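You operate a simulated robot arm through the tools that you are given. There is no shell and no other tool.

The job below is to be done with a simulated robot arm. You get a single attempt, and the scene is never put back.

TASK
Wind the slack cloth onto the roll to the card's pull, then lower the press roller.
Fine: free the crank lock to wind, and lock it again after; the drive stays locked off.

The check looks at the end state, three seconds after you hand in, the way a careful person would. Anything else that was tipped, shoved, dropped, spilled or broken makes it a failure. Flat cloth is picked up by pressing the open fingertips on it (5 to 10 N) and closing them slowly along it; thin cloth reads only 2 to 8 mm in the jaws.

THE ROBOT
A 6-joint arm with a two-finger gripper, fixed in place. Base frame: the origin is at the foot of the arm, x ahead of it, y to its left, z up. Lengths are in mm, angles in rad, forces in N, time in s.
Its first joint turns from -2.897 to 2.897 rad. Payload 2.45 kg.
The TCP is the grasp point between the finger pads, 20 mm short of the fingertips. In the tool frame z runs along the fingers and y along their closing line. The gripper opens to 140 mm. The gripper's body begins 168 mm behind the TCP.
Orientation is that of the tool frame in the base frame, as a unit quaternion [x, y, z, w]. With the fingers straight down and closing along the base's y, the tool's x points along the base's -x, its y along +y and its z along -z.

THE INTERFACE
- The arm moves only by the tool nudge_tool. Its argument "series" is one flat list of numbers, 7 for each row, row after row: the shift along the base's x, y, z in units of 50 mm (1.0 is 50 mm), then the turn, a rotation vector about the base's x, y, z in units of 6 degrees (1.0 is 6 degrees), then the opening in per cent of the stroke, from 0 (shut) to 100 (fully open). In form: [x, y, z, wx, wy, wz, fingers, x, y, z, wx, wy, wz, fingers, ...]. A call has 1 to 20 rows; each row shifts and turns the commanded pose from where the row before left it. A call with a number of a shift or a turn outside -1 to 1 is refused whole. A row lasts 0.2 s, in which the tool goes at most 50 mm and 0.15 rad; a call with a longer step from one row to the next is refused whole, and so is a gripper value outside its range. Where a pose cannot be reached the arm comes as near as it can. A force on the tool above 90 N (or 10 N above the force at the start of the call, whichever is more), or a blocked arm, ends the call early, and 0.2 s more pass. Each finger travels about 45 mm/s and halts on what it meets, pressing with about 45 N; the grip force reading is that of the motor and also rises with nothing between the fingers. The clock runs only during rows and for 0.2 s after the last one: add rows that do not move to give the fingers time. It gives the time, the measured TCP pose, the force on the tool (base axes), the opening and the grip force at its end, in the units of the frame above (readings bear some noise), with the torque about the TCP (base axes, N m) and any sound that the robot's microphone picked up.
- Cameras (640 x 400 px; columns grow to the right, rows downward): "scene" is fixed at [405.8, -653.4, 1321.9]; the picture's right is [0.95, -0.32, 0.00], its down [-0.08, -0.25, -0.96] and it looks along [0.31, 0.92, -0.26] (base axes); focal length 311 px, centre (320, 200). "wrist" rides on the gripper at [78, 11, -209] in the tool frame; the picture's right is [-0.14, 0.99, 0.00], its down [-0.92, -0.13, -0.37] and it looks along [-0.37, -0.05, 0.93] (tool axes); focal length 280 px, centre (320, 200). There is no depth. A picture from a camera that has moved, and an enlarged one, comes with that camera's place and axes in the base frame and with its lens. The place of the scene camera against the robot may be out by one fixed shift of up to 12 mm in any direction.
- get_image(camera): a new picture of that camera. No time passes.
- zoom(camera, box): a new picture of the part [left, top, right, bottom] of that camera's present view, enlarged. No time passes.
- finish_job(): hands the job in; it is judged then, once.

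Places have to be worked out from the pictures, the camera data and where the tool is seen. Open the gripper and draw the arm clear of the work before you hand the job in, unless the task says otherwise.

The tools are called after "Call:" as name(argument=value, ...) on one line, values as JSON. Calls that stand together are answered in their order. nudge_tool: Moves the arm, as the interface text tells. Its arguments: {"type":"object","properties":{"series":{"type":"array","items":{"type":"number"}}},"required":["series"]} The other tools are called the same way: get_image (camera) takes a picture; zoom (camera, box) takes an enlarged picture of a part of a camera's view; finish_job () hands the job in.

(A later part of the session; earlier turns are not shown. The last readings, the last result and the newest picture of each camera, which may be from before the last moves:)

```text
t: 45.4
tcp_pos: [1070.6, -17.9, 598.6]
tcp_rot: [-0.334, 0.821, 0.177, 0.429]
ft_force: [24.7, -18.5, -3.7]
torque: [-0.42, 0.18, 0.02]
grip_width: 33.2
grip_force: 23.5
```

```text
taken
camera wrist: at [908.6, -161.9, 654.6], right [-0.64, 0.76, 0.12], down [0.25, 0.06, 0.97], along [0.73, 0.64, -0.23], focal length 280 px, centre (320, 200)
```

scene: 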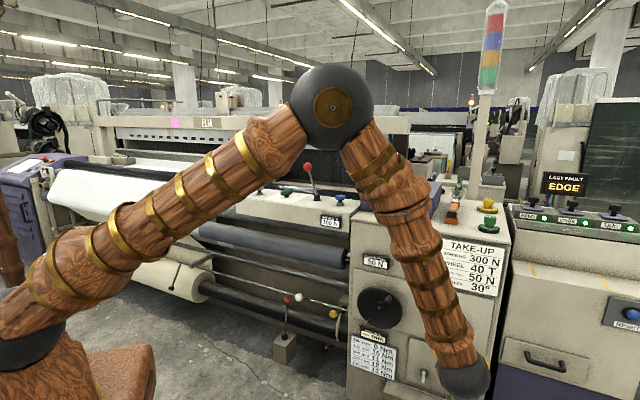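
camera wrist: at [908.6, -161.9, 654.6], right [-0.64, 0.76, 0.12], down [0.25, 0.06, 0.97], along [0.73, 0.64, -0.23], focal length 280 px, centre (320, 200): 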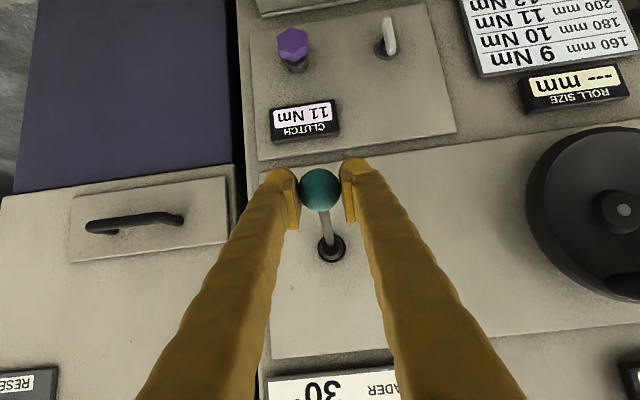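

The ball is gripped at 33 mm. I raise it along its arc toward the locked (up) position.

Call:
nudge_tool(series=[-0.052, -0.08, 0.294, 0, 0, 0, 10, -0.035, -0.035, 0.268, 0, 0, 0, 10, -0.011, -0.011, 0.27, 0, 0, 0, 10])

Call:
get_image(camera="wrist")

```text
t: 46.2
tcp_pos: [1066.0, -24.6, 639.3]
tcp_rot: [-0.335, 0.82, 0.178, 0.429]
ft_force: [32.4, -18.5, -13.0]
torque: [-1.01, 0.64, 0.05]
grip_width: 33.1
grip_force: 45.3
```

```text
taken
camera wrist: at [902.8, -168.9, 695.6], right [-0.64, 0.76, 0.12], down [0.25, 0.06, 0.97], along [0.73, 0.65, -0.23], focal length 280 px, centre (320, 200)
```

wrist: 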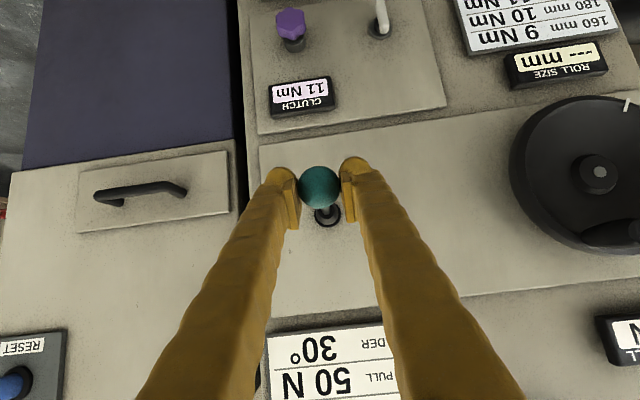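

The ball follows well, now about level. I continue upward.

Call:
nudge_tool(series=[0.02, 0.0, 0.27, 0, 0, 0, 10, 0.035, 0.035, 0.268, 0, 0, 0, 10])

Call:
get_image(camera="wrist")

```text
t: 46.8
tcp_pos: [1067.2, -22.6, 666.4]
tcp_rot: [-0.334, 0.821, 0.177, 0.428]
ft_force: [15.5, -15.3, -11.2]
torque: [-0.97, 0.56, 0.04]
grip_width: 33.6
grip_force: 45.4
```

```text
taken
camera wrist: at [904.5, -167.3, 722.4], right [-0.64, 0.76, 0.12], down [0.25, 0.06, 0.97], along [0.73, 0.65, -0.23], focal length 280 px, centre (320, 200)
```

wrist: 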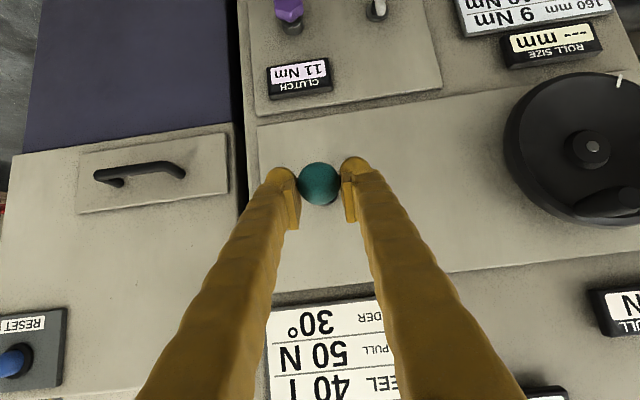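

Continue the last part toward the upper stop with smaller steps.

Call:
nudge_tool(series=[0.06, 0.055, 0.2, 0, 0, 0, 10, 0.04, 0.035, 0.12, 0, 0, 0, 10, 0.03, 0.03, 0.08, 0, 0, 0, 10])

Call:
get_image(camera="wrist")

```text
t: 47.6
tcp_pos: [1072.0, -16.6, 686.4]
tcp_rot: [-0.335, 0.82, 0.179, 0.429]
ft_force: [-3.5, -1.5, -12.9]
torque: [-0.82, 0.88, 0.01]
grip_width: 33.1
grip_force: 45.2
```

```text
taken
camera wrist: at [911.0, -161.3, 741.9], right [-0.64, 0.76, 0.12], down [0.25, 0.06, 0.97], along [0.73, 0.65, -0.23], focal length 280 px, centre (320, 200)
```

wrist: 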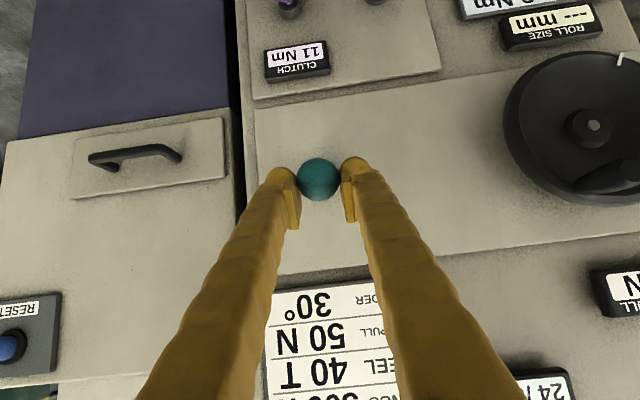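

Ball is at about z 674, slightly short of its original 680. I push up further in small steps to reach the stop.

Call:
nudge_tool(series=[0.03, 0.03, 0.08, 0, 0, 0, 10, 0.02, 0.02, 0.08, 0, 0, 0, 10, 0, 0, 0, 0, 0, 0, 10])

Call:
get_image(camera="wrist")

```text
t: 48.4
tcp_pos: [1075.3, -13.5, 693.6]
tcp_rot: [-0.335, 0.82, 0.179, 0.429]
ft_force: [-6.6, 16.9, -23.8]
torque: [0.22, 0.06, -0.01]
grip_width: 32.5
grip_force: 44.7
```

```text
taken
camera wrist: at [914.3, -158.3, 749.7], right [-0.64, 0.76, 0.12], down [0.25, 0.06, 0.97], along [0.73, 0.65, -0.23], focal length 280 px, centre (320, 200)
```

wrist: 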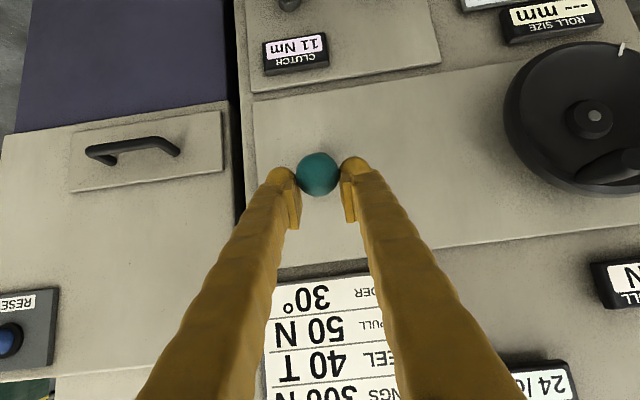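

The ball is back at about z 679, its original up position, with the grip now slipping against the stop. I open the fingers and back straight off.

Call:
nudge_tool(series=[0, 0, 0, 0, 0, 0, 35, 0, 0, 0, 0, 0, 0, 60, -0.45, -0.45, 0, 0, 0, 0, 60, -0.45, -0.45, 0, 0, 0, 0, 60, -0.45, -0.45, 0, 0, 0, 0, 60])

Call:
get_image(camera="wrist")

Call:
get_image(camera="scene")

```text
t: 49.6
tcp_pos: [1006.3, -81.1, 693.7]
tcp_rot: [-0.336, 0.819, 0.179, 0.428]
ft_force: [-0.2, -0.7, 0.3]
torque: [0.02, 0.0, 0.02]
grip_width: 83.8
grip_force: 0.0
```

```text
taken
camera wrist: at [845.0, -225.7, 749.2], right [-0.64, 0.76, 0.12], down [0.25, 0.06, 0.97], along [0.73, 0.65, -0.23], focal length 280 px, centre (320, 200)
```

wrist: 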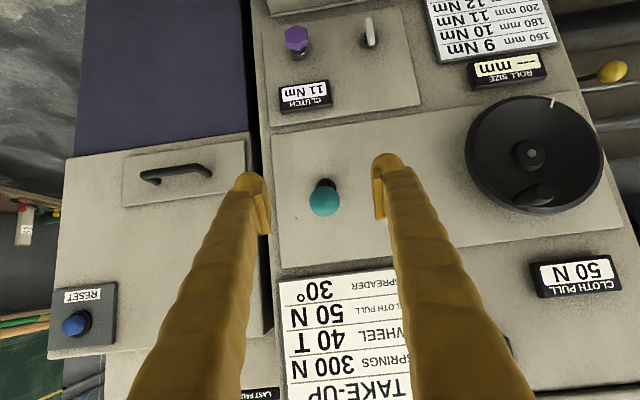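

```text
taken
```

scene: 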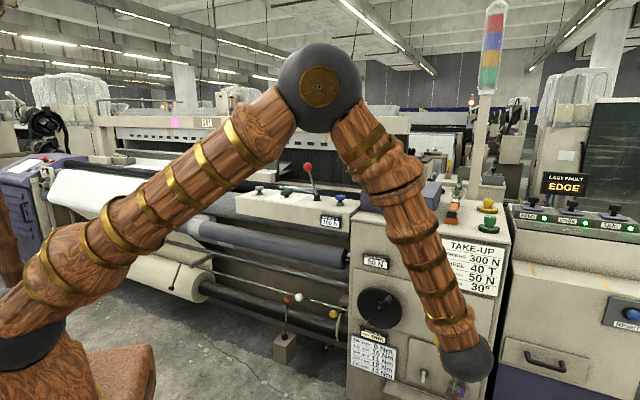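

The lock lever is back up at its original position (ball z ≈ 681) and the pull still reads 50 N. Next I move up and left, clear of the machine, to inspect the red lever on the beam and the rollers.

Call:
nudge_tool(series=[-0.576, 0.42, 0.536, -0.07, 0.07, 0, 60, -0.576, 0.42, 0.536, -0.07, 0.07, 0, 60, -0.576, 0.42, 0.536, -0.07, 0.07, 0, 60, -0.576, 0.42, 0.536, -0.07, 0.07, 0, 60, -0.576, 0.42, 0.536, -0.07, 0.07, 0, 60, -0.576, 0.42, 0.536, -0.07, 0.07, 0, 60, -0.576, 0.42, 0.536, -0.07, 0.07, 0, 60, -0.576, 0.42, 0.536, -0.07, 0.07, 0, 60, -0.576, 0.42, 0.536, -0.07, 0.07, 0, 60, -0.576, 0.42, 0.536, -0.07, 0.07, 0, 60, -0.576, 0.42, 0.536, -0.07, 0.07, 0, 60, -0.576, 0.42, 0.536, -0.07, 0.07, 0, 60])

Call:
get_image(camera="wrist")

Call:
get_image(camera="scene")

```text
t: 52.2
tcp_pos: [663.9, 173.1, 1014.7]
tcp_rot: [-0.345, 0.845, 0.157, 0.377]
ft_force: [-0.3, -0.3, 0.3]
torque: [0.01, 0.01, 0.0]
grip_width: 84.2
grip_force: 0.0
```

```text
taken
camera wrist: at [507.8, 34.4, 1096.3], right [-0.63, 0.77, 0.11], down [0.33, 0.14, 0.93], along [0.7, 0.62, -0.35], focal length 280 px, centre (320, 200)
```

wrist: 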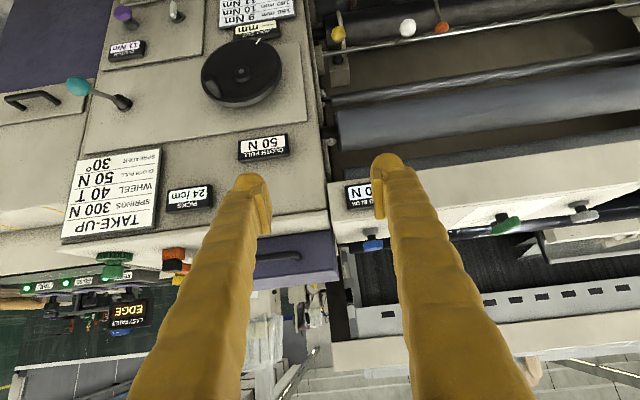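

```text
taken
```

scene: 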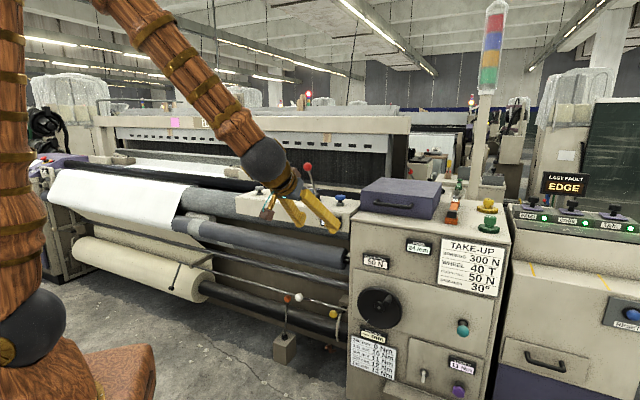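

I zoom on the rollers and cloth as a reference, and on the levers around the roll.

Call:
zoom(camera="scene", box=[30, 150, 360, 356])

Call:
zoom(camera="scene", box=[150, 190, 360, 321])

Call:
zoom(camera="wrist", box=[310, 0, 640, 206])

```text
1.94 times, centred on (195, 253) of scene
camera zoom: at [405.8, -653.4, 1321.9], right [0.95, -0.32, 0.0], down [-0.08, -0.25, -0.96], along [0.31, 0.92, -0.26], focal length 604 px, centre (562, 97)
```

zoom: 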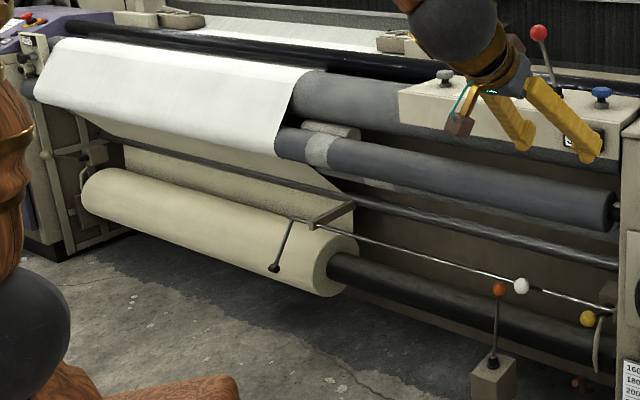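

```text
3.05 times, centred on (255, 256) of scene
camera zoom: at [405.8, -653.4, 1321.9], right [0.95, -0.32, 0.0], down [-0.08, -0.25, -0.96], along [0.31, 0.92, -0.26], focal length 949 px, centre (518, 31)
```

zoom: 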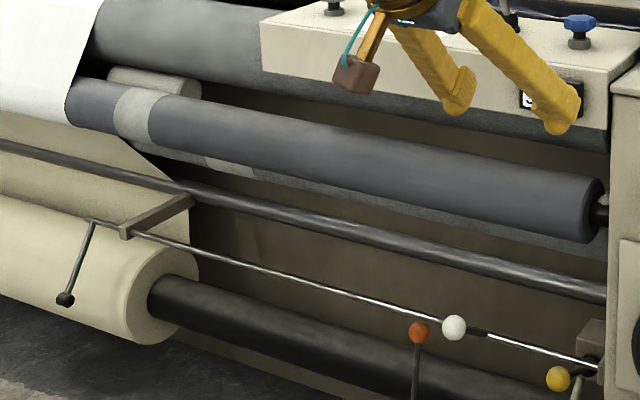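

```text
1.94 times, centred on (475, 103) of wrist
camera zoom: at [507.8, 34.4, 1096.3], right [-0.63, 0.77, 0.11], down [0.33, 0.14, 0.93], along [0.7, 0.62, -0.35], focal length 544 px, centre (19, 388)
```

zoom: 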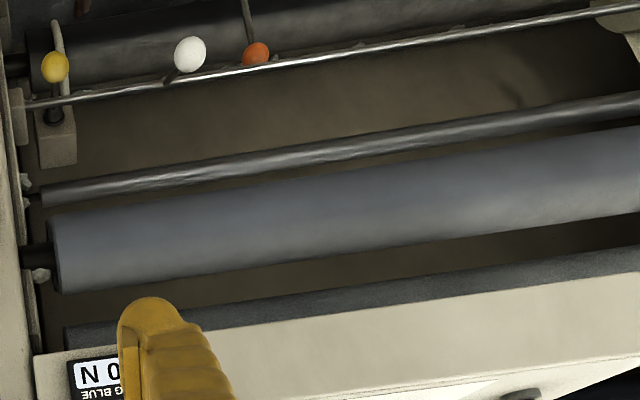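

The rollers and feeler look unchanged. I move a bit further left and up to get a clear look at the red lever's base and slot.

Call:
nudge_tool(series=[-0.4, 0.5, 0.5, 0, 0, 0, 60, -0.4, 0.5, 0.5, 0, 0, 0, 60, -0.4, 0.5, 0.5, 0, 0, 0, 60, -0.4, 0.5, 0.5, 0, 0, 0, 60])

Call:
get_image(camera="wrist")

```text
t: 53.2
tcp_pos: [583.1, 272.1, 1113.7]
tcp_rot: [-0.345, 0.845, 0.156, 0.378]
ft_force: [-0.1, -0.4, -0.3]
torque: [0.02, 0.0, 0.01]
grip_width: 84.0
grip_force: 0.0
```

```text
taken
camera wrist: at [428.1, 134.5, 1197.0], right [-0.63, 0.77, 0.11], down [0.33, 0.14, 0.93], along [0.7, 0.62, -0.35], focal length 280 px, centre (320, 200)
```

wrist: 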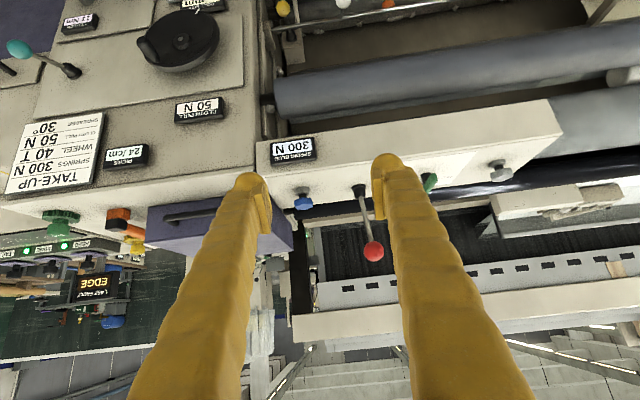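

Call:
zoom(camera="wrist", box=[270, 150, 430, 270])

Call:
zoom(camera="scene", box=[230, 140, 390, 240])

```text
3.33 times, centred on (350, 210) of wrist
camera zoom: at [428.1, 134.5, 1197.0], right [-0.63, 0.77, 0.11], down [0.33, 0.14, 0.93], along [0.7, 0.62, -0.35], focal length 935 px, centre (220, 167)
```

zoom: 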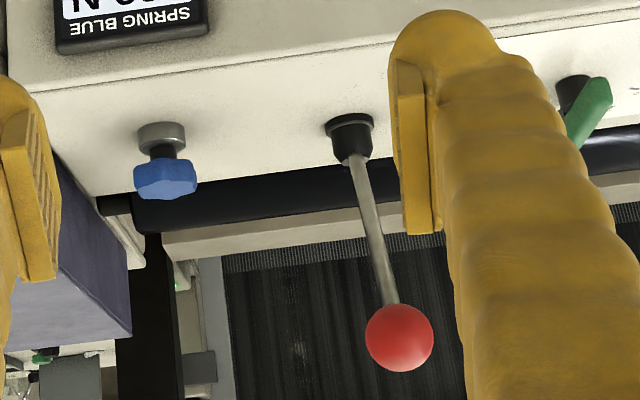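

```text
4.00 times, centred on (310, 190) of scene
camera zoom: at [405.8, -653.4, 1321.9], right [0.95, -0.32, 0.0], down [-0.08, -0.25, -0.96], along [0.31, 0.92, -0.26], focal length 1246 px, centre (360, 240)
```

zoom: 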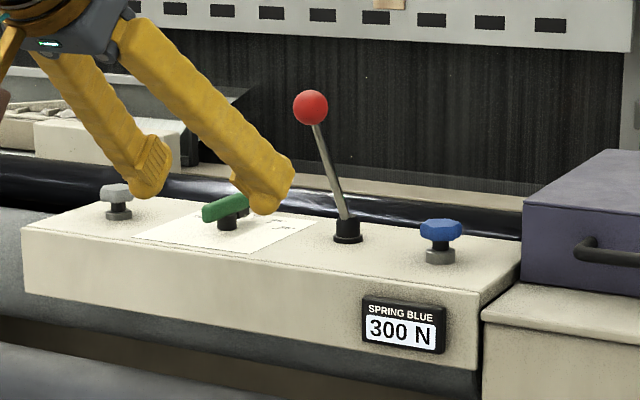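

Triangulation puts the red ball at about (740, 519, 1124), its boss about 70 mm deeper at z ≈ 992: the lever leans toward the front by some 27-30° and pivots front-to-back. I line up in front of the ball at its height.

Call:
nudge_tool(series=[-0.45, 0.45, 0.1, 0, 0, 0, 60, -0.45, 0.45, 0.1, 0, 0, 0, 60, 0.6, 0.6, 0, 0, 0, 0, 60, 0.6, 0.6, 0, 0, 0, 0, 60, 0.6, 0.6, 0, 0, 0, 0, 60])

Call:
get_image(camera="wrist")

Call:
get_image(camera="scene")

```text
t: 54.4
tcp_pos: [628.0, 405.3, 1122.7]
tcp_rot: [-0.346, 0.845, 0.157, 0.377]
ft_force: [0.9, -0.4, 1.0]
torque: [-0.01, 0.01, 0.0]
grip_width: 83.8
grip_force: 0.0
```

```text
taken
camera wrist: at [472.4, 267.7, 1205.5], right [-0.63, 0.77, 0.11], down [0.33, 0.14, 0.93], along [0.7, 0.62, -0.35], focal length 280 px, centre (320, 200)
```

wrist: 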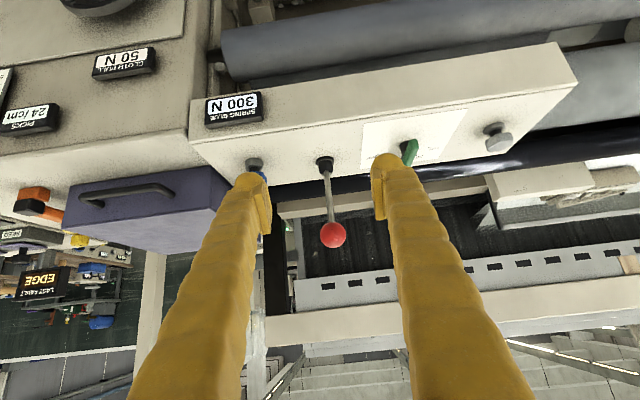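

```text
taken
```

scene: 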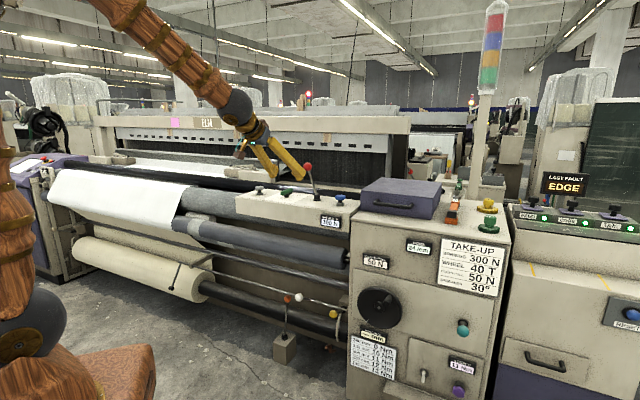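

The two views agree: ball at (740, 519, 1124). I advance so that the open fingers straddle it.

Call:
nudge_tool(series=[0.55, 0.56, 0, 0, 0, 0, 60, 0.55, 0.56, 0, 0, 0, 0, 60, 0.55, 0.56, 0, 0, 0, 0, 60, 0.55, 0.56, 0.02, 0, 0, 0, 60, 0, 0, 0, 0, 0, 0, 60])

Call:
get_image(camera="wrist")

Call:
zoom(camera="scene", box=[230, 140, 390, 240])

```text
t: 55.6
tcp_pos: [736.7, 517.9, 1125.8]
tcp_rot: [-0.345, 0.845, 0.157, 0.378]
ft_force: [-0.2, 0.2, 0.4]
torque: [-0.03, 0.02, 0.0]
grip_width: 84.1
grip_force: 0.1
```

```text
taken
camera wrist: at [580.8, 380.5, 1208.7], right [-0.63, 0.77, 0.11], down [0.33, 0.14, 0.93], along [0.7, 0.62, -0.35], focal length 280 px, centre (320, 200)
```

wrist: 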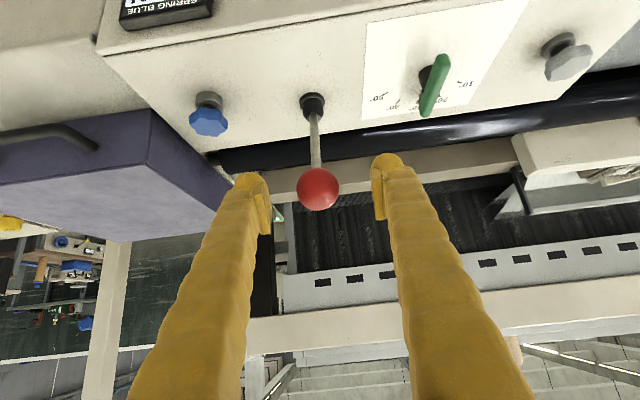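

```text
4.00 times, centred on (310, 190) of scene
camera zoom: at [405.8, -653.4, 1321.9], right [0.95, -0.32, 0.0], down [-0.08, -0.25, -0.96], along [0.31, 0.92, -0.26], focal length 1246 px, centre (360, 240)
```

zoom: 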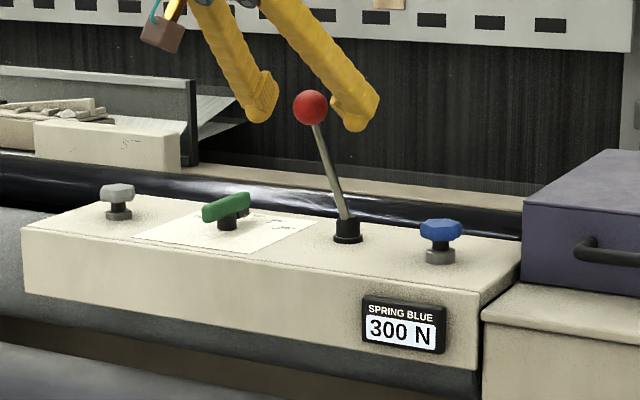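

The ball sits between the fingertips. I close on it.

Call:
nudge_tool(series=[0, 0, 0, 0, 0, 0, 40, 0, 0, 0, 0, 0, 0, 25, 0, 0, 0, 0, 0, 0, 15, 0, 0, 0, 0, 0, 0, 10])

Call:
get_image(camera="wrist")

```text
t: 56.6
tcp_pos: [737.3, 518.1, 1125.8]
tcp_rot: [-0.345, 0.845, 0.156, 0.377]
ft_force: [11.0, -12.4, -1.3]
torque: [-0.13, 0.04, -0.05]
grip_width: 33.5
grip_force: 25.0
```

```text
taken
camera wrist: at [581.3, 379.7, 1208.7], right [-0.63, 0.77, 0.11], down [0.33, 0.14, 0.93], along [0.7, 0.62, -0.35], focal length 280 px, centre (320, 200)
```

wrist: 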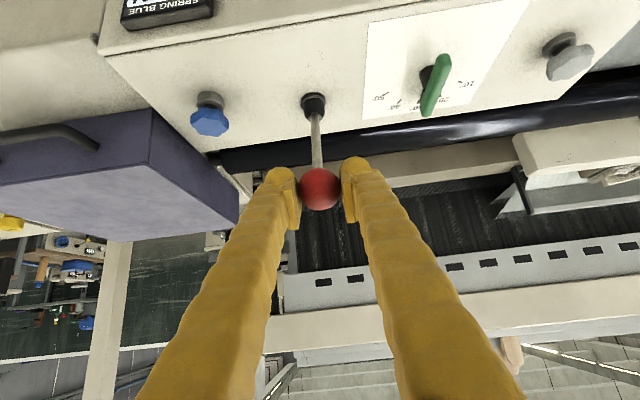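

Grip reads 33.5 mm. I try moving the ball back along its arc by one small step and check the force.

Call:
nudge_tool(series=[0.15, 0.15, 0.09, 0, 0, 0, 10, 0.15, 0.15, 0.075, 0, 0, 0, 10])

Call:
get_image(camera="wrist")

Call:
get_image(camera="scene")

```text
t: 57.2
tcp_pos: [752.8, 534.2, 1134.0]
tcp_rot: [-0.345, 0.845, 0.156, 0.377]
ft_force: [9.1, -14.4, -11.9]
torque: [-0.86, 0.71, 0.02]
grip_width: 31.5
grip_force: 45.0
```

```text
taken
camera wrist: at [597.7, 395.7, 1216.3], right [-0.63, 0.77, 0.11], down [0.33, 0.14, 0.93], along [0.7, 0.62, -0.35], focal length 280 px, centre (320, 200)
```

wrist: 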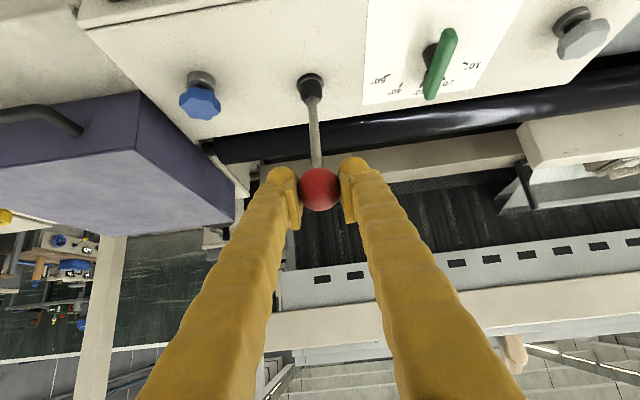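

```text
taken
```

scene: 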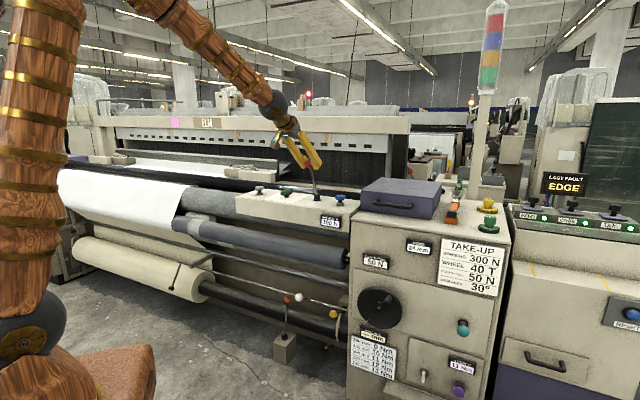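

The lever moves freely with the ball. I continue to about upright and compare the rollers.

Call:
nudge_tool(series=[0.314, 0.314, 0.1, 0, 0, 0, 10, 0.36, 0.36, 0.03, 0, 0, 0, 10])

Call:
get_image(camera="wrist")

Call:
zoom(camera="scene", box=[150, 190, 360, 321])

Call:
zoom(camera="scene", box=[230, 140, 390, 240])

```text
t: 57.8
tcp_pos: [786.8, 568.1, 1141.5]
tcp_rot: [-0.346, 0.845, 0.157, 0.377]
ft_force: [-17.3, 5.0, 20.6]
torque: [-0.57, 0.8, -0.12]
grip_width: 30.9
grip_force: 44.4
```

```text
taken
camera wrist: at [631.2, 428.5, 1224.2], right [-0.63, 0.77, 0.11], down [0.33, 0.14, 0.93], along [0.7, 0.62, -0.35], focal length 280 px, centre (320, 200)
```

wrist: 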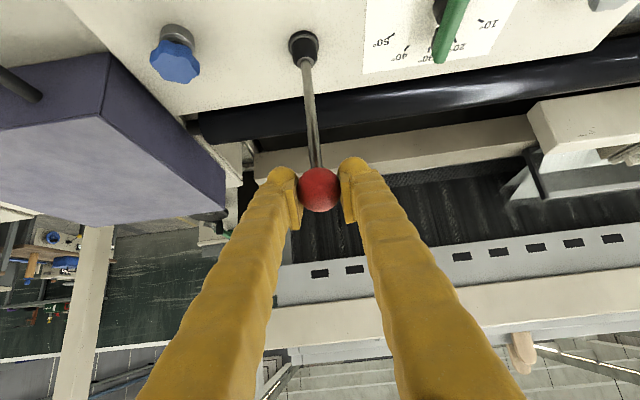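

```text
3.05 times, centred on (255, 256) of scene
camera zoom: at [405.8, -653.4, 1321.9], right [0.95, -0.32, 0.0], down [-0.08, -0.25, -0.96], along [0.31, 0.92, -0.26], focal length 949 px, centre (518, 31)
```

zoom: 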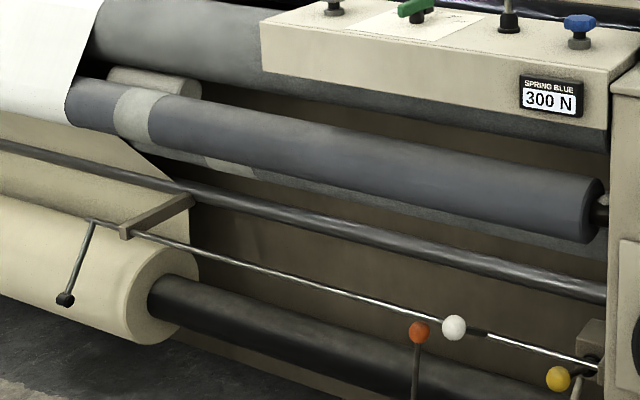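

```text
4.00 times, centred on (310, 190) of scene
camera zoom: at [405.8, -653.4, 1321.9], right [0.95, -0.32, 0.0], down [-0.08, -0.25, -0.96], along [0.31, 0.92, -0.26], focal length 1246 px, centre (360, 240)
```

zoom: 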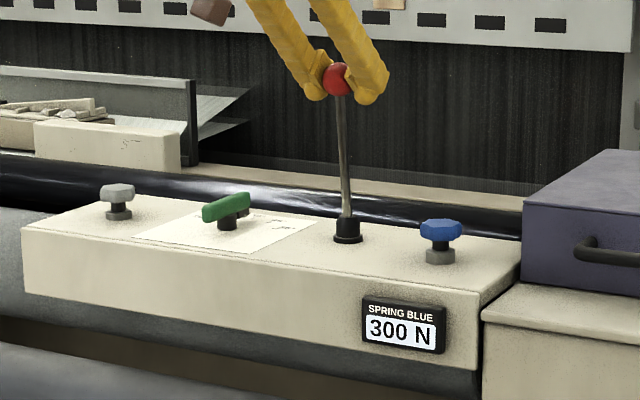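

The lever is upright now; rollers have not changed yet. I continue to the rear position.

Call:
nudge_tool(series=[0.34, 0.34, -0.03, 0, 0, 0, 10, 0.314, 0.314, -0.1, 0, 0, 0, 10])

Call:
zoom(camera="scene", box=[150, 190, 360, 321])

Call:
get_image(camera="wrist")

```text
t: 58.4
tcp_pos: [820.0, 600.1, 1135.8]
tcp_rot: [-0.345, 0.845, 0.156, 0.377]
ft_force: [-20.0, 19.2, 16.7]
torque: [-0.5, 0.31, -0.25]
grip_width: 31.2
grip_force: 45.1
```

```text
3.05 times, centred on (255, 256) of scene
camera zoom: at [405.8, -653.4, 1321.9], right [0.95, -0.32, 0.0], down [-0.08, -0.25, -0.96], along [0.31, 0.92, -0.26], focal length 949 px, centre (518, 31)
```

zoom: 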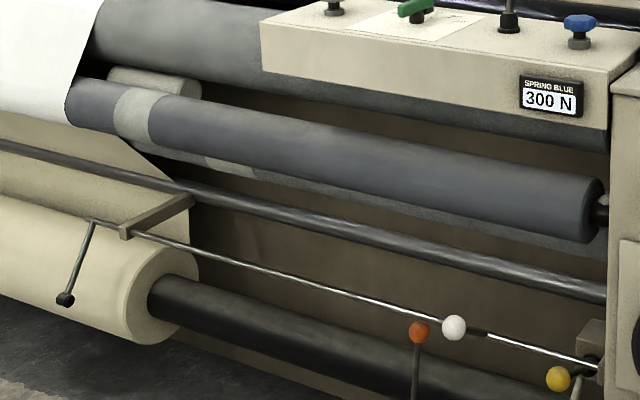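

```text
taken
camera wrist: at [663.6, 461.1, 1216.9], right [-0.63, 0.77, 0.11], down [0.33, 0.14, 0.93], along [0.7, 0.62, -0.35], focal length 280 px, centre (320, 200)
```

wrist: 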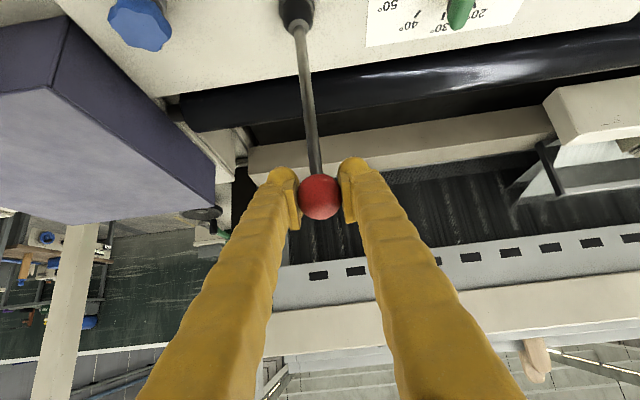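

Still moving freely with no roller change so far. I continue in smaller steps to the rear stop.

Call:
nudge_tool(series=[0.15, 0.15, -0.075, 0, 0, 0, 10, 0.15, 0.15, -0.09, 0, 0, 0, 10, 0.08, 0.08, -0.05, 0, 0, 0, 10])

Call:
zoom(camera="scene", box=[150, 190, 360, 321])

Call:
get_image(camera="wrist")

Call:
get_image(camera="scene")

```text
t: 59.2
tcp_pos: [837.5, 617.5, 1124.4]
tcp_rot: [-0.345, 0.845, 0.156, 0.378]
ft_force: [-18.3, 16.5, 19.8]
torque: [-1.11, 0.87, -0.14]
grip_width: 31.2
grip_force: 44.8
```

```text
3.05 times, centred on (255, 256) of scene
camera zoom: at [405.8, -653.4, 1321.9], right [0.95, -0.32, 0.0], down [-0.08, -0.25, -0.96], along [0.31, 0.92, -0.26], focal length 949 px, centre (518, 31)
```

zoom: 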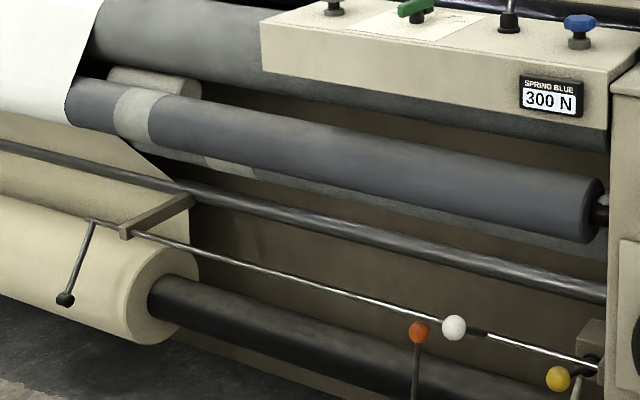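

```text
taken
camera wrist: at [682.2, 479.8, 1206.8], right [-0.63, 0.77, 0.11], down [0.33, 0.14, 0.93], along [0.7, 0.62, -0.35], focal length 280 px, centre (320, 200)
```

wrist: 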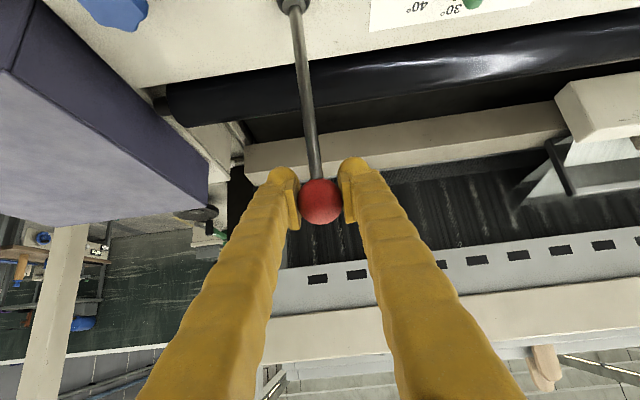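

```text
taken
```

scene: 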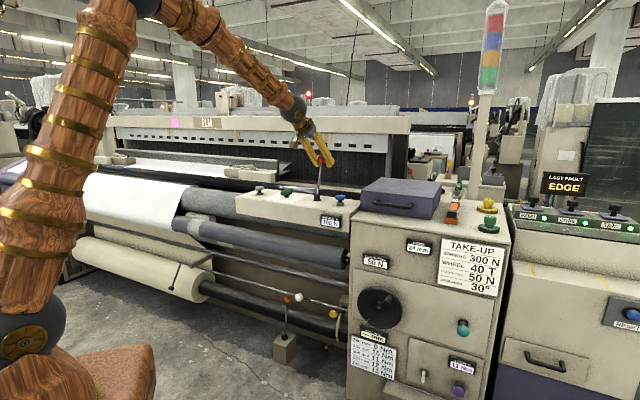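

The ball sits a bit above my assumed arc, so the pivot is deeper than thought and the stop should be about 20 mm further back. I continue in small steps.

Call:
nudge_tool(series=[0.14, 0.14, 0.0, 0, 0, 0, 10, 0.14, 0.14, -0.06, 0, 0, 0, 10])

Call:
get_image(camera="wrist")

Call:
zoom(camera="scene", box=[150, 190, 360, 321])

Call:
zoom(camera="scene", box=[230, 140, 390, 240])

```text
t: 59.8
tcp_pos: [851.3, 631.1, 1117.5]
tcp_rot: [-0.345, 0.847, 0.155, 0.375]
ft_force: [-20.8, -2.3, -20.7]
torque: [-0.51, 0.35, -0.12]
grip_width: 31.2
grip_force: 45.3
```

```text
taken
camera wrist: at [696.5, 493.9, 1201.0], right [-0.63, 0.77, 0.11], down [0.34, 0.15, 0.93], along [0.7, 0.62, -0.35], focal length 280 px, centre (320, 200)
```

wrist: 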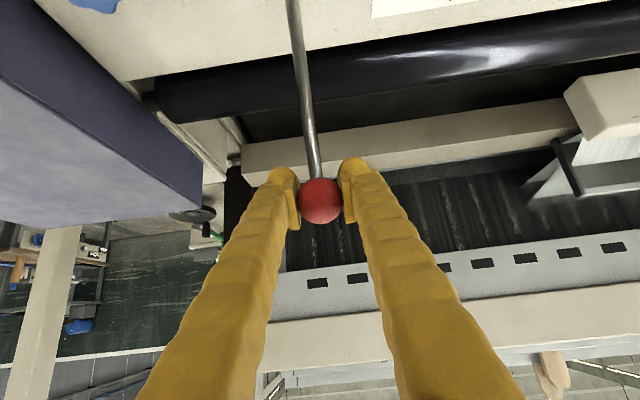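

```text
3.05 times, centred on (255, 256) of scene
camera zoom: at [405.8, -653.4, 1321.9], right [0.95, -0.32, 0.0], down [-0.08, -0.25, -0.96], along [0.31, 0.92, -0.26], focal length 949 px, centre (518, 31)
```

zoom: 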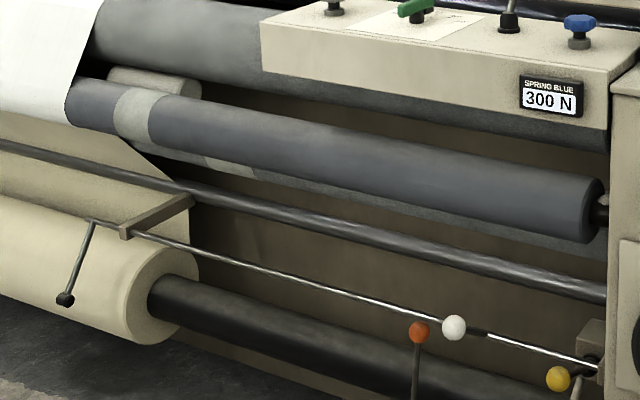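

```text
4.00 times, centred on (310, 190) of scene
camera zoom: at [405.8, -653.4, 1321.9], right [0.95, -0.32, 0.0], down [-0.08, -0.25, -0.96], along [0.31, 0.92, -0.26], focal length 1246 px, centre (360, 240)
```

zoom: 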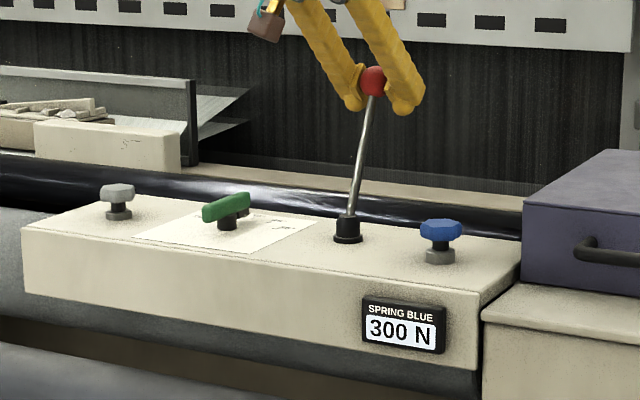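

The lever now leans back but no stop is felt yet. I push a little further to find the stop.

Call:
nudge_tool(series=[0.08, 0.08, -0.03, 0, 0, 0, 10, 0.08, 0.08, -0.04, 0, 0, 0, 10])

Call:
get_image(camera="scene")

Call:
zoom(camera="scene", box=[230, 140, 390, 240])

```text
t: 60.4
tcp_pos: [861.0, 640.8, 1116.1]
tcp_rot: [-0.346, 0.845, 0.157, 0.376]
ft_force: [-29.9, 3.3, -22.3]
torque: [-0.44, 0.15, -0.26]
grip_width: 31.2
grip_force: 45.2
```

```text
taken
```

scene: 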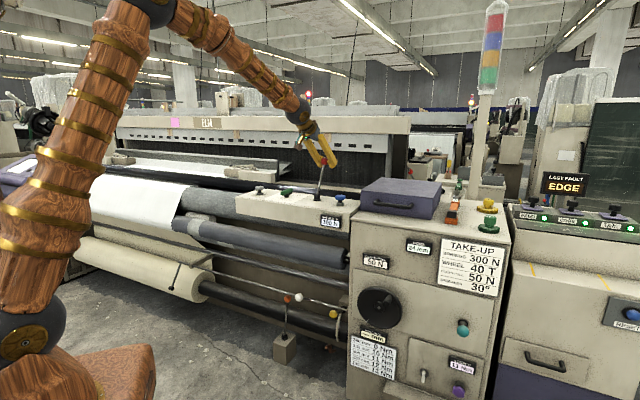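

```text
4.00 times, centred on (310, 190) of scene
camera zoom: at [405.8, -653.4, 1321.9], right [0.95, -0.32, 0.0], down [-0.08, -0.25, -0.96], along [0.31, 0.92, -0.26], focal length 1246 px, centre (360, 240)
```

zoom: 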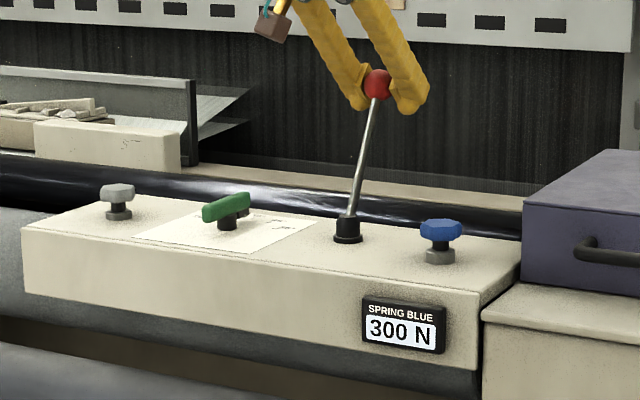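

The lever leans back about as far as it leaned forward before. I nudge a little more to check whether it is at the stop.

Call:
nudge_tool(series=[0.09, 0.07, -0.06, 0, 0, 0, 10, 0, 0, 0, 0, 0, 0, 10])

Call:
zoom(camera="scene", box=[230, 140, 390, 240])

Call:
get_image(camera="wrist")

```text
t: 61.0
tcp_pos: [864.2, 645.7, 1115.3]
tcp_rot: [-0.345, 0.845, 0.156, 0.378]
ft_force: [-40.1, 8.1, -11.6]
torque: [-0.19, -0.02, -0.45]
grip_width: 31.2
grip_force: 45.0
```

```text
4.00 times, centred on (310, 190) of scene
camera zoom: at [405.8, -653.4, 1321.9], right [0.95, -0.32, 0.0], down [-0.08, -0.25, -0.96], along [0.31, 0.92, -0.26], focal length 1246 px, centre (360, 240)
```

zoom: 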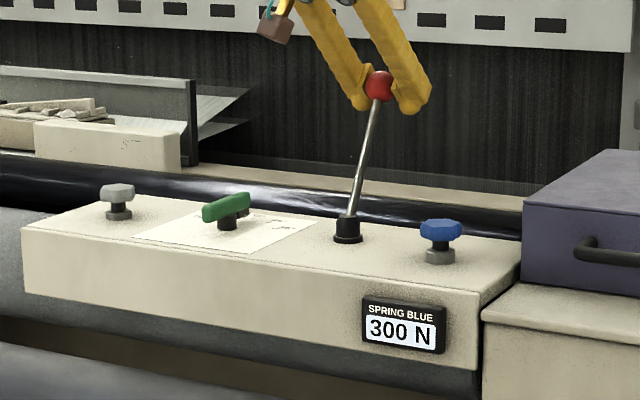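

```text
taken
camera wrist: at [708.3, 505.6, 1198.1], right [-0.63, 0.77, 0.11], down [0.33, 0.14, 0.93], along [0.7, 0.62, -0.35], focal length 280 px, centre (320, 200)
```

wrist: 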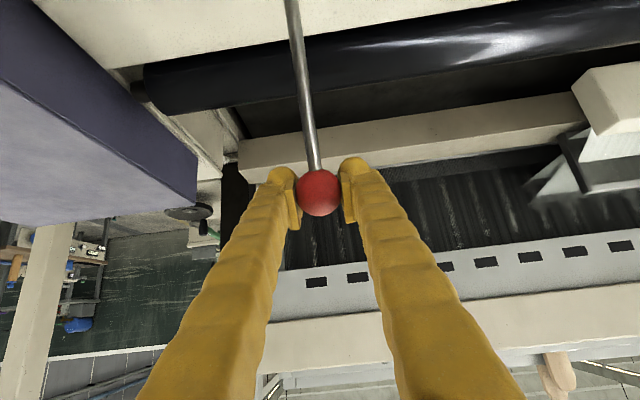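

The ball still crept about 4 mm. I push a bit more to feel a definite stop.

Call:
nudge_tool(series=[0.12, 0.1, -0.06, 0, 0, 0, 10, 0.06, 0.05, -0.03, 0, 0, 0, 10])

Call:
zoom(camera="scene", box=[230, 140, 390, 240])

Call:
zoom(camera="scene", box=[150, 190, 360, 321])

```text
t: 61.6
tcp_pos: [872.8, 650.8, 1114.8]
tcp_rot: [-0.346, 0.844, 0.157, 0.379]
ft_force: [-67.0, 20.3, 23.4]
torque: [-0.37, 0.25, -1.38]
grip_width: 31.6
grip_force: 44.8
```

```text
4.00 times, centred on (310, 190) of scene
camera zoom: at [405.8, -653.4, 1321.9], right [0.95, -0.32, 0.0], down [-0.08, -0.25, -0.96], along [0.31, 0.92, -0.26], focal length 1246 px, centre (360, 240)
```

zoom: 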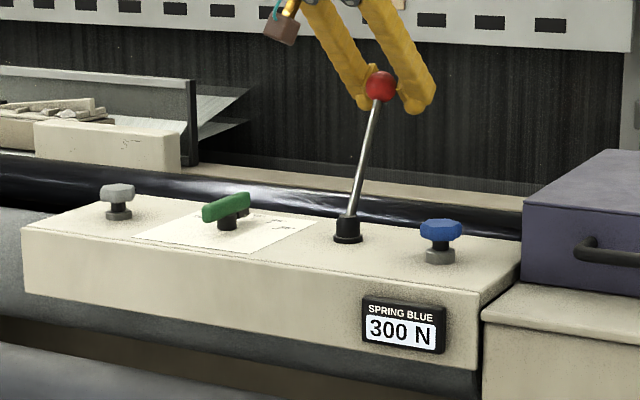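

```text
3.05 times, centred on (255, 256) of scene
camera zoom: at [405.8, -653.4, 1321.9], right [0.95, -0.32, 0.0], down [-0.08, -0.25, -0.96], along [0.31, 0.92, -0.26], focal length 949 px, centre (518, 31)
```

zoom: 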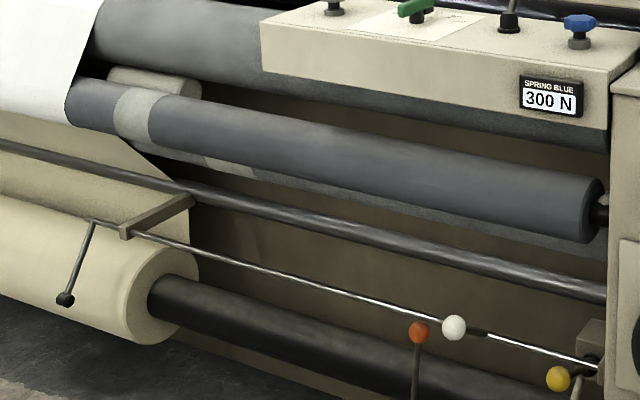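

The lever is now at its rear stop (force rising, ball no longer moving). I release it gently and back off to check whether it stays and what changed.

Call:
nudge_tool(series=[-0.05, 0.0, 0, 0, 0, 0, 30, 0, 0, 0, 0, 0, 0, 50, 0, 0, 0, 0, 0, 0, 60, -0.4, -0.4, 0.15, 0, 0, 0, 60, -0.5, -0.5, 0.15, 0, 0, 0, 60, -0.6, -0.6, 0.1, 0, 0, 0, 60, -0.6, -0.6, 0, 0, 0, 0, 60, -0.6, -0.6, 0, 0, 0, 0, 60])

Call:
get_image(camera="wrist")

Call:
get_image(camera="scene")

```text
t: 63.4
tcp_pos: [739.7, 515.9, 1127.8]
tcp_rot: [-0.346, 0.845, 0.157, 0.377]
ft_force: [-0.1, -0.4, 0.4]
torque: [0.01, -0.02, -0.03]
grip_width: 83.9
grip_force: 0.1
```

```text
taken
camera wrist: at [584.0, 378.3, 1210.5], right [-0.63, 0.77, 0.11], down [0.33, 0.14, 0.93], along [0.7, 0.62, -0.35], focal length 280 px, centre (320, 200)
```

wrist: 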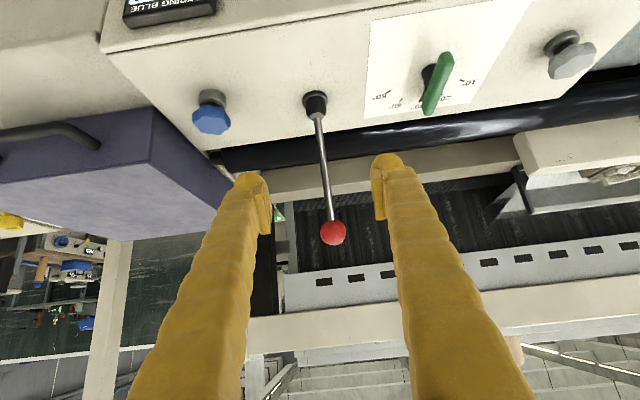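

```text
taken
```

scene: 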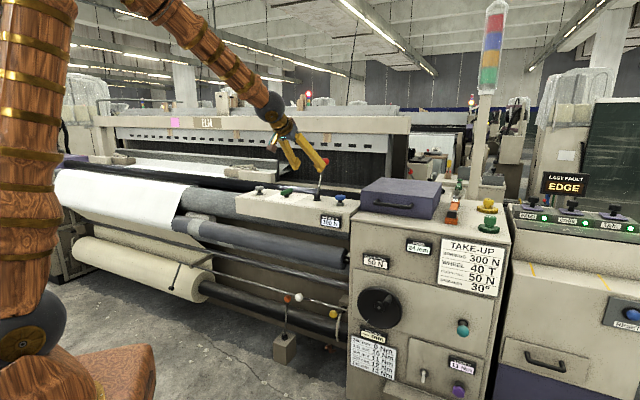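

The red lever stays back. I return to the earlier vantage (664,173,1015) to compare the rollers with the picture I took there before.

Call:
nudge_tool(series=[-0.6, -0.6, 0, 0, 0, 0, 60, -0.6, -0.6, 0, 0, 0, 0, 60, -0.1, -0.85, -0.3, 0, 0, 0, 60, 0.15, -0.85, -0.35, 0, 0, 0, 60, 0.15, -0.85, -0.4, 0, 0, 0, 60, 0.15, -0.85, -0.4, 0, 0, 0, 60, 0.0, -0.85, -0.4, 0, 0, 0, 60, -0.1, -0.6, -0.4, 0, 0, 0, 60])

Call:
get_image(camera="wrist")

```text
t: 65.2
tcp_pos: [689.6, 211.0, 1014.0]
tcp_rot: [-0.345, 0.845, 0.157, 0.377]
ft_force: [-0.3, 0.2, 0.3]
torque: [-0.02, 0.01, 0.02]
grip_width: 84.1
grip_force: 0.1
```

```text
taken
camera wrist: at [532.8, 73.3, 1096.9], right [-0.63, 0.77, 0.11], down [0.33, 0.14, 0.93], along [0.7, 0.62, -0.35], focal length 280 px, centre (320, 200)
```

wrist: 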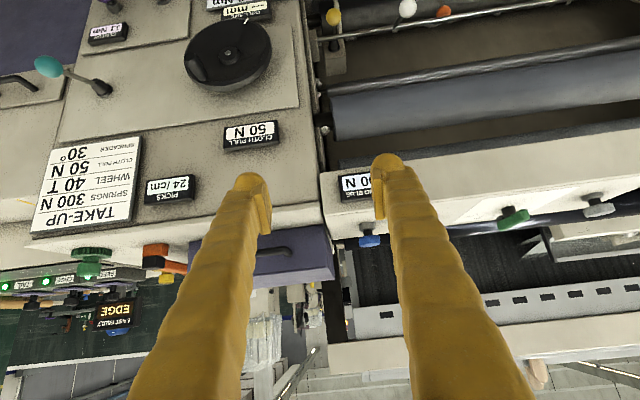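

I shift to the exact earlier vantage for a like-for-like comparison.

Call:
nudge_tool(series=[-0.257, -0.379, 0.007, 0, 0, 0, 60, -0.257, -0.379, 0.007, 0, 0, 0, 60])

Call:
zoom(camera="wrist", box=[310, 0, 640, 206])

Call:
zoom(camera="scene", box=[30, 150, 360, 356])

Call:
zoom(camera="scene", box=[0, 120, 160, 220])

```text
t: 65.8
tcp_pos: [663.0, 175.7, 1015.8]
tcp_rot: [-0.345, 0.845, 0.157, 0.377]
ft_force: [0.1, -0.6, -0.3]
torque: [-0.01, 0.03, 0.01]
grip_width: 84.2
grip_force: 0.0
```

```text
1.94 times, centred on (475, 103) of wrist
camera zoom: at [507.6, 36.6, 1098.7], right [-0.63, 0.77, 0.11], down [0.33, 0.14, 0.93], along [0.7, 0.62, -0.35], focal length 544 px, centre (19, 388)
```

zoom: 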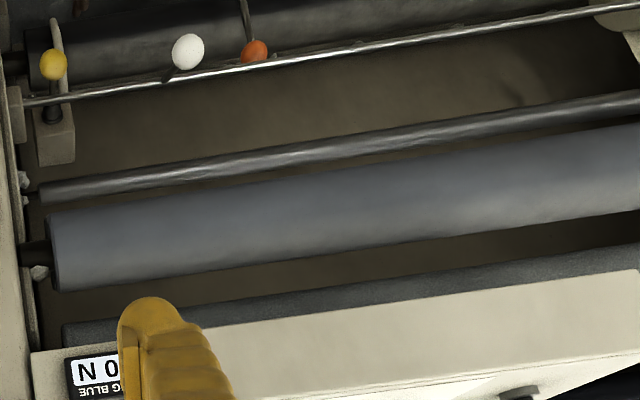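

```text
1.94 times, centred on (195, 253) of scene
camera zoom: at [405.8, -653.4, 1321.9], right [0.95, -0.32, 0.0], down [-0.08, -0.25, -0.96], along [0.31, 0.92, -0.26], focal length 604 px, centre (562, 97)
```

zoom: 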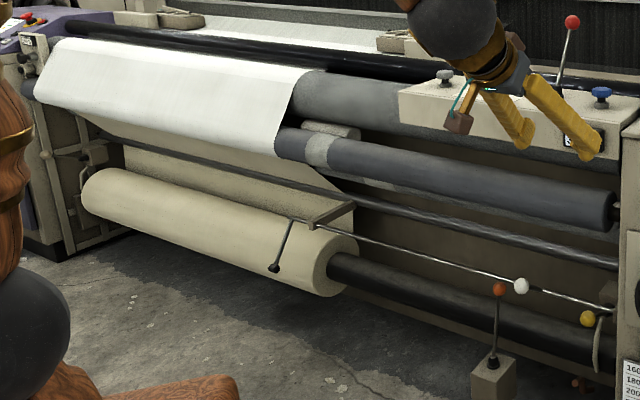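

```text
4.00 times, centred on (80, 170) of scene
camera zoom: at [405.8, -653.4, 1321.9], right [0.95, -0.32, 0.0], down [-0.08, -0.25, -0.96], along [0.31, 0.92, -0.26], focal length 1246 px, centre (1280, 320)
```

zoom: 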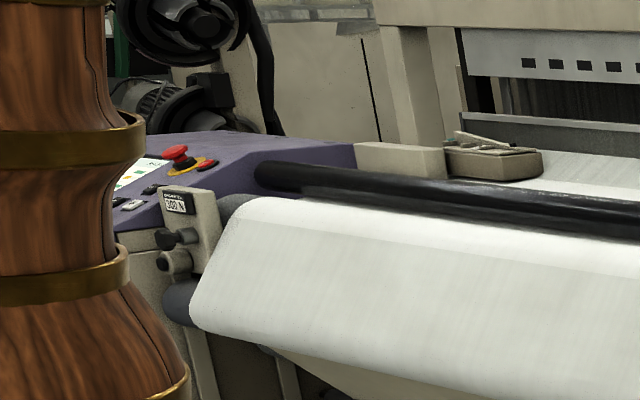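

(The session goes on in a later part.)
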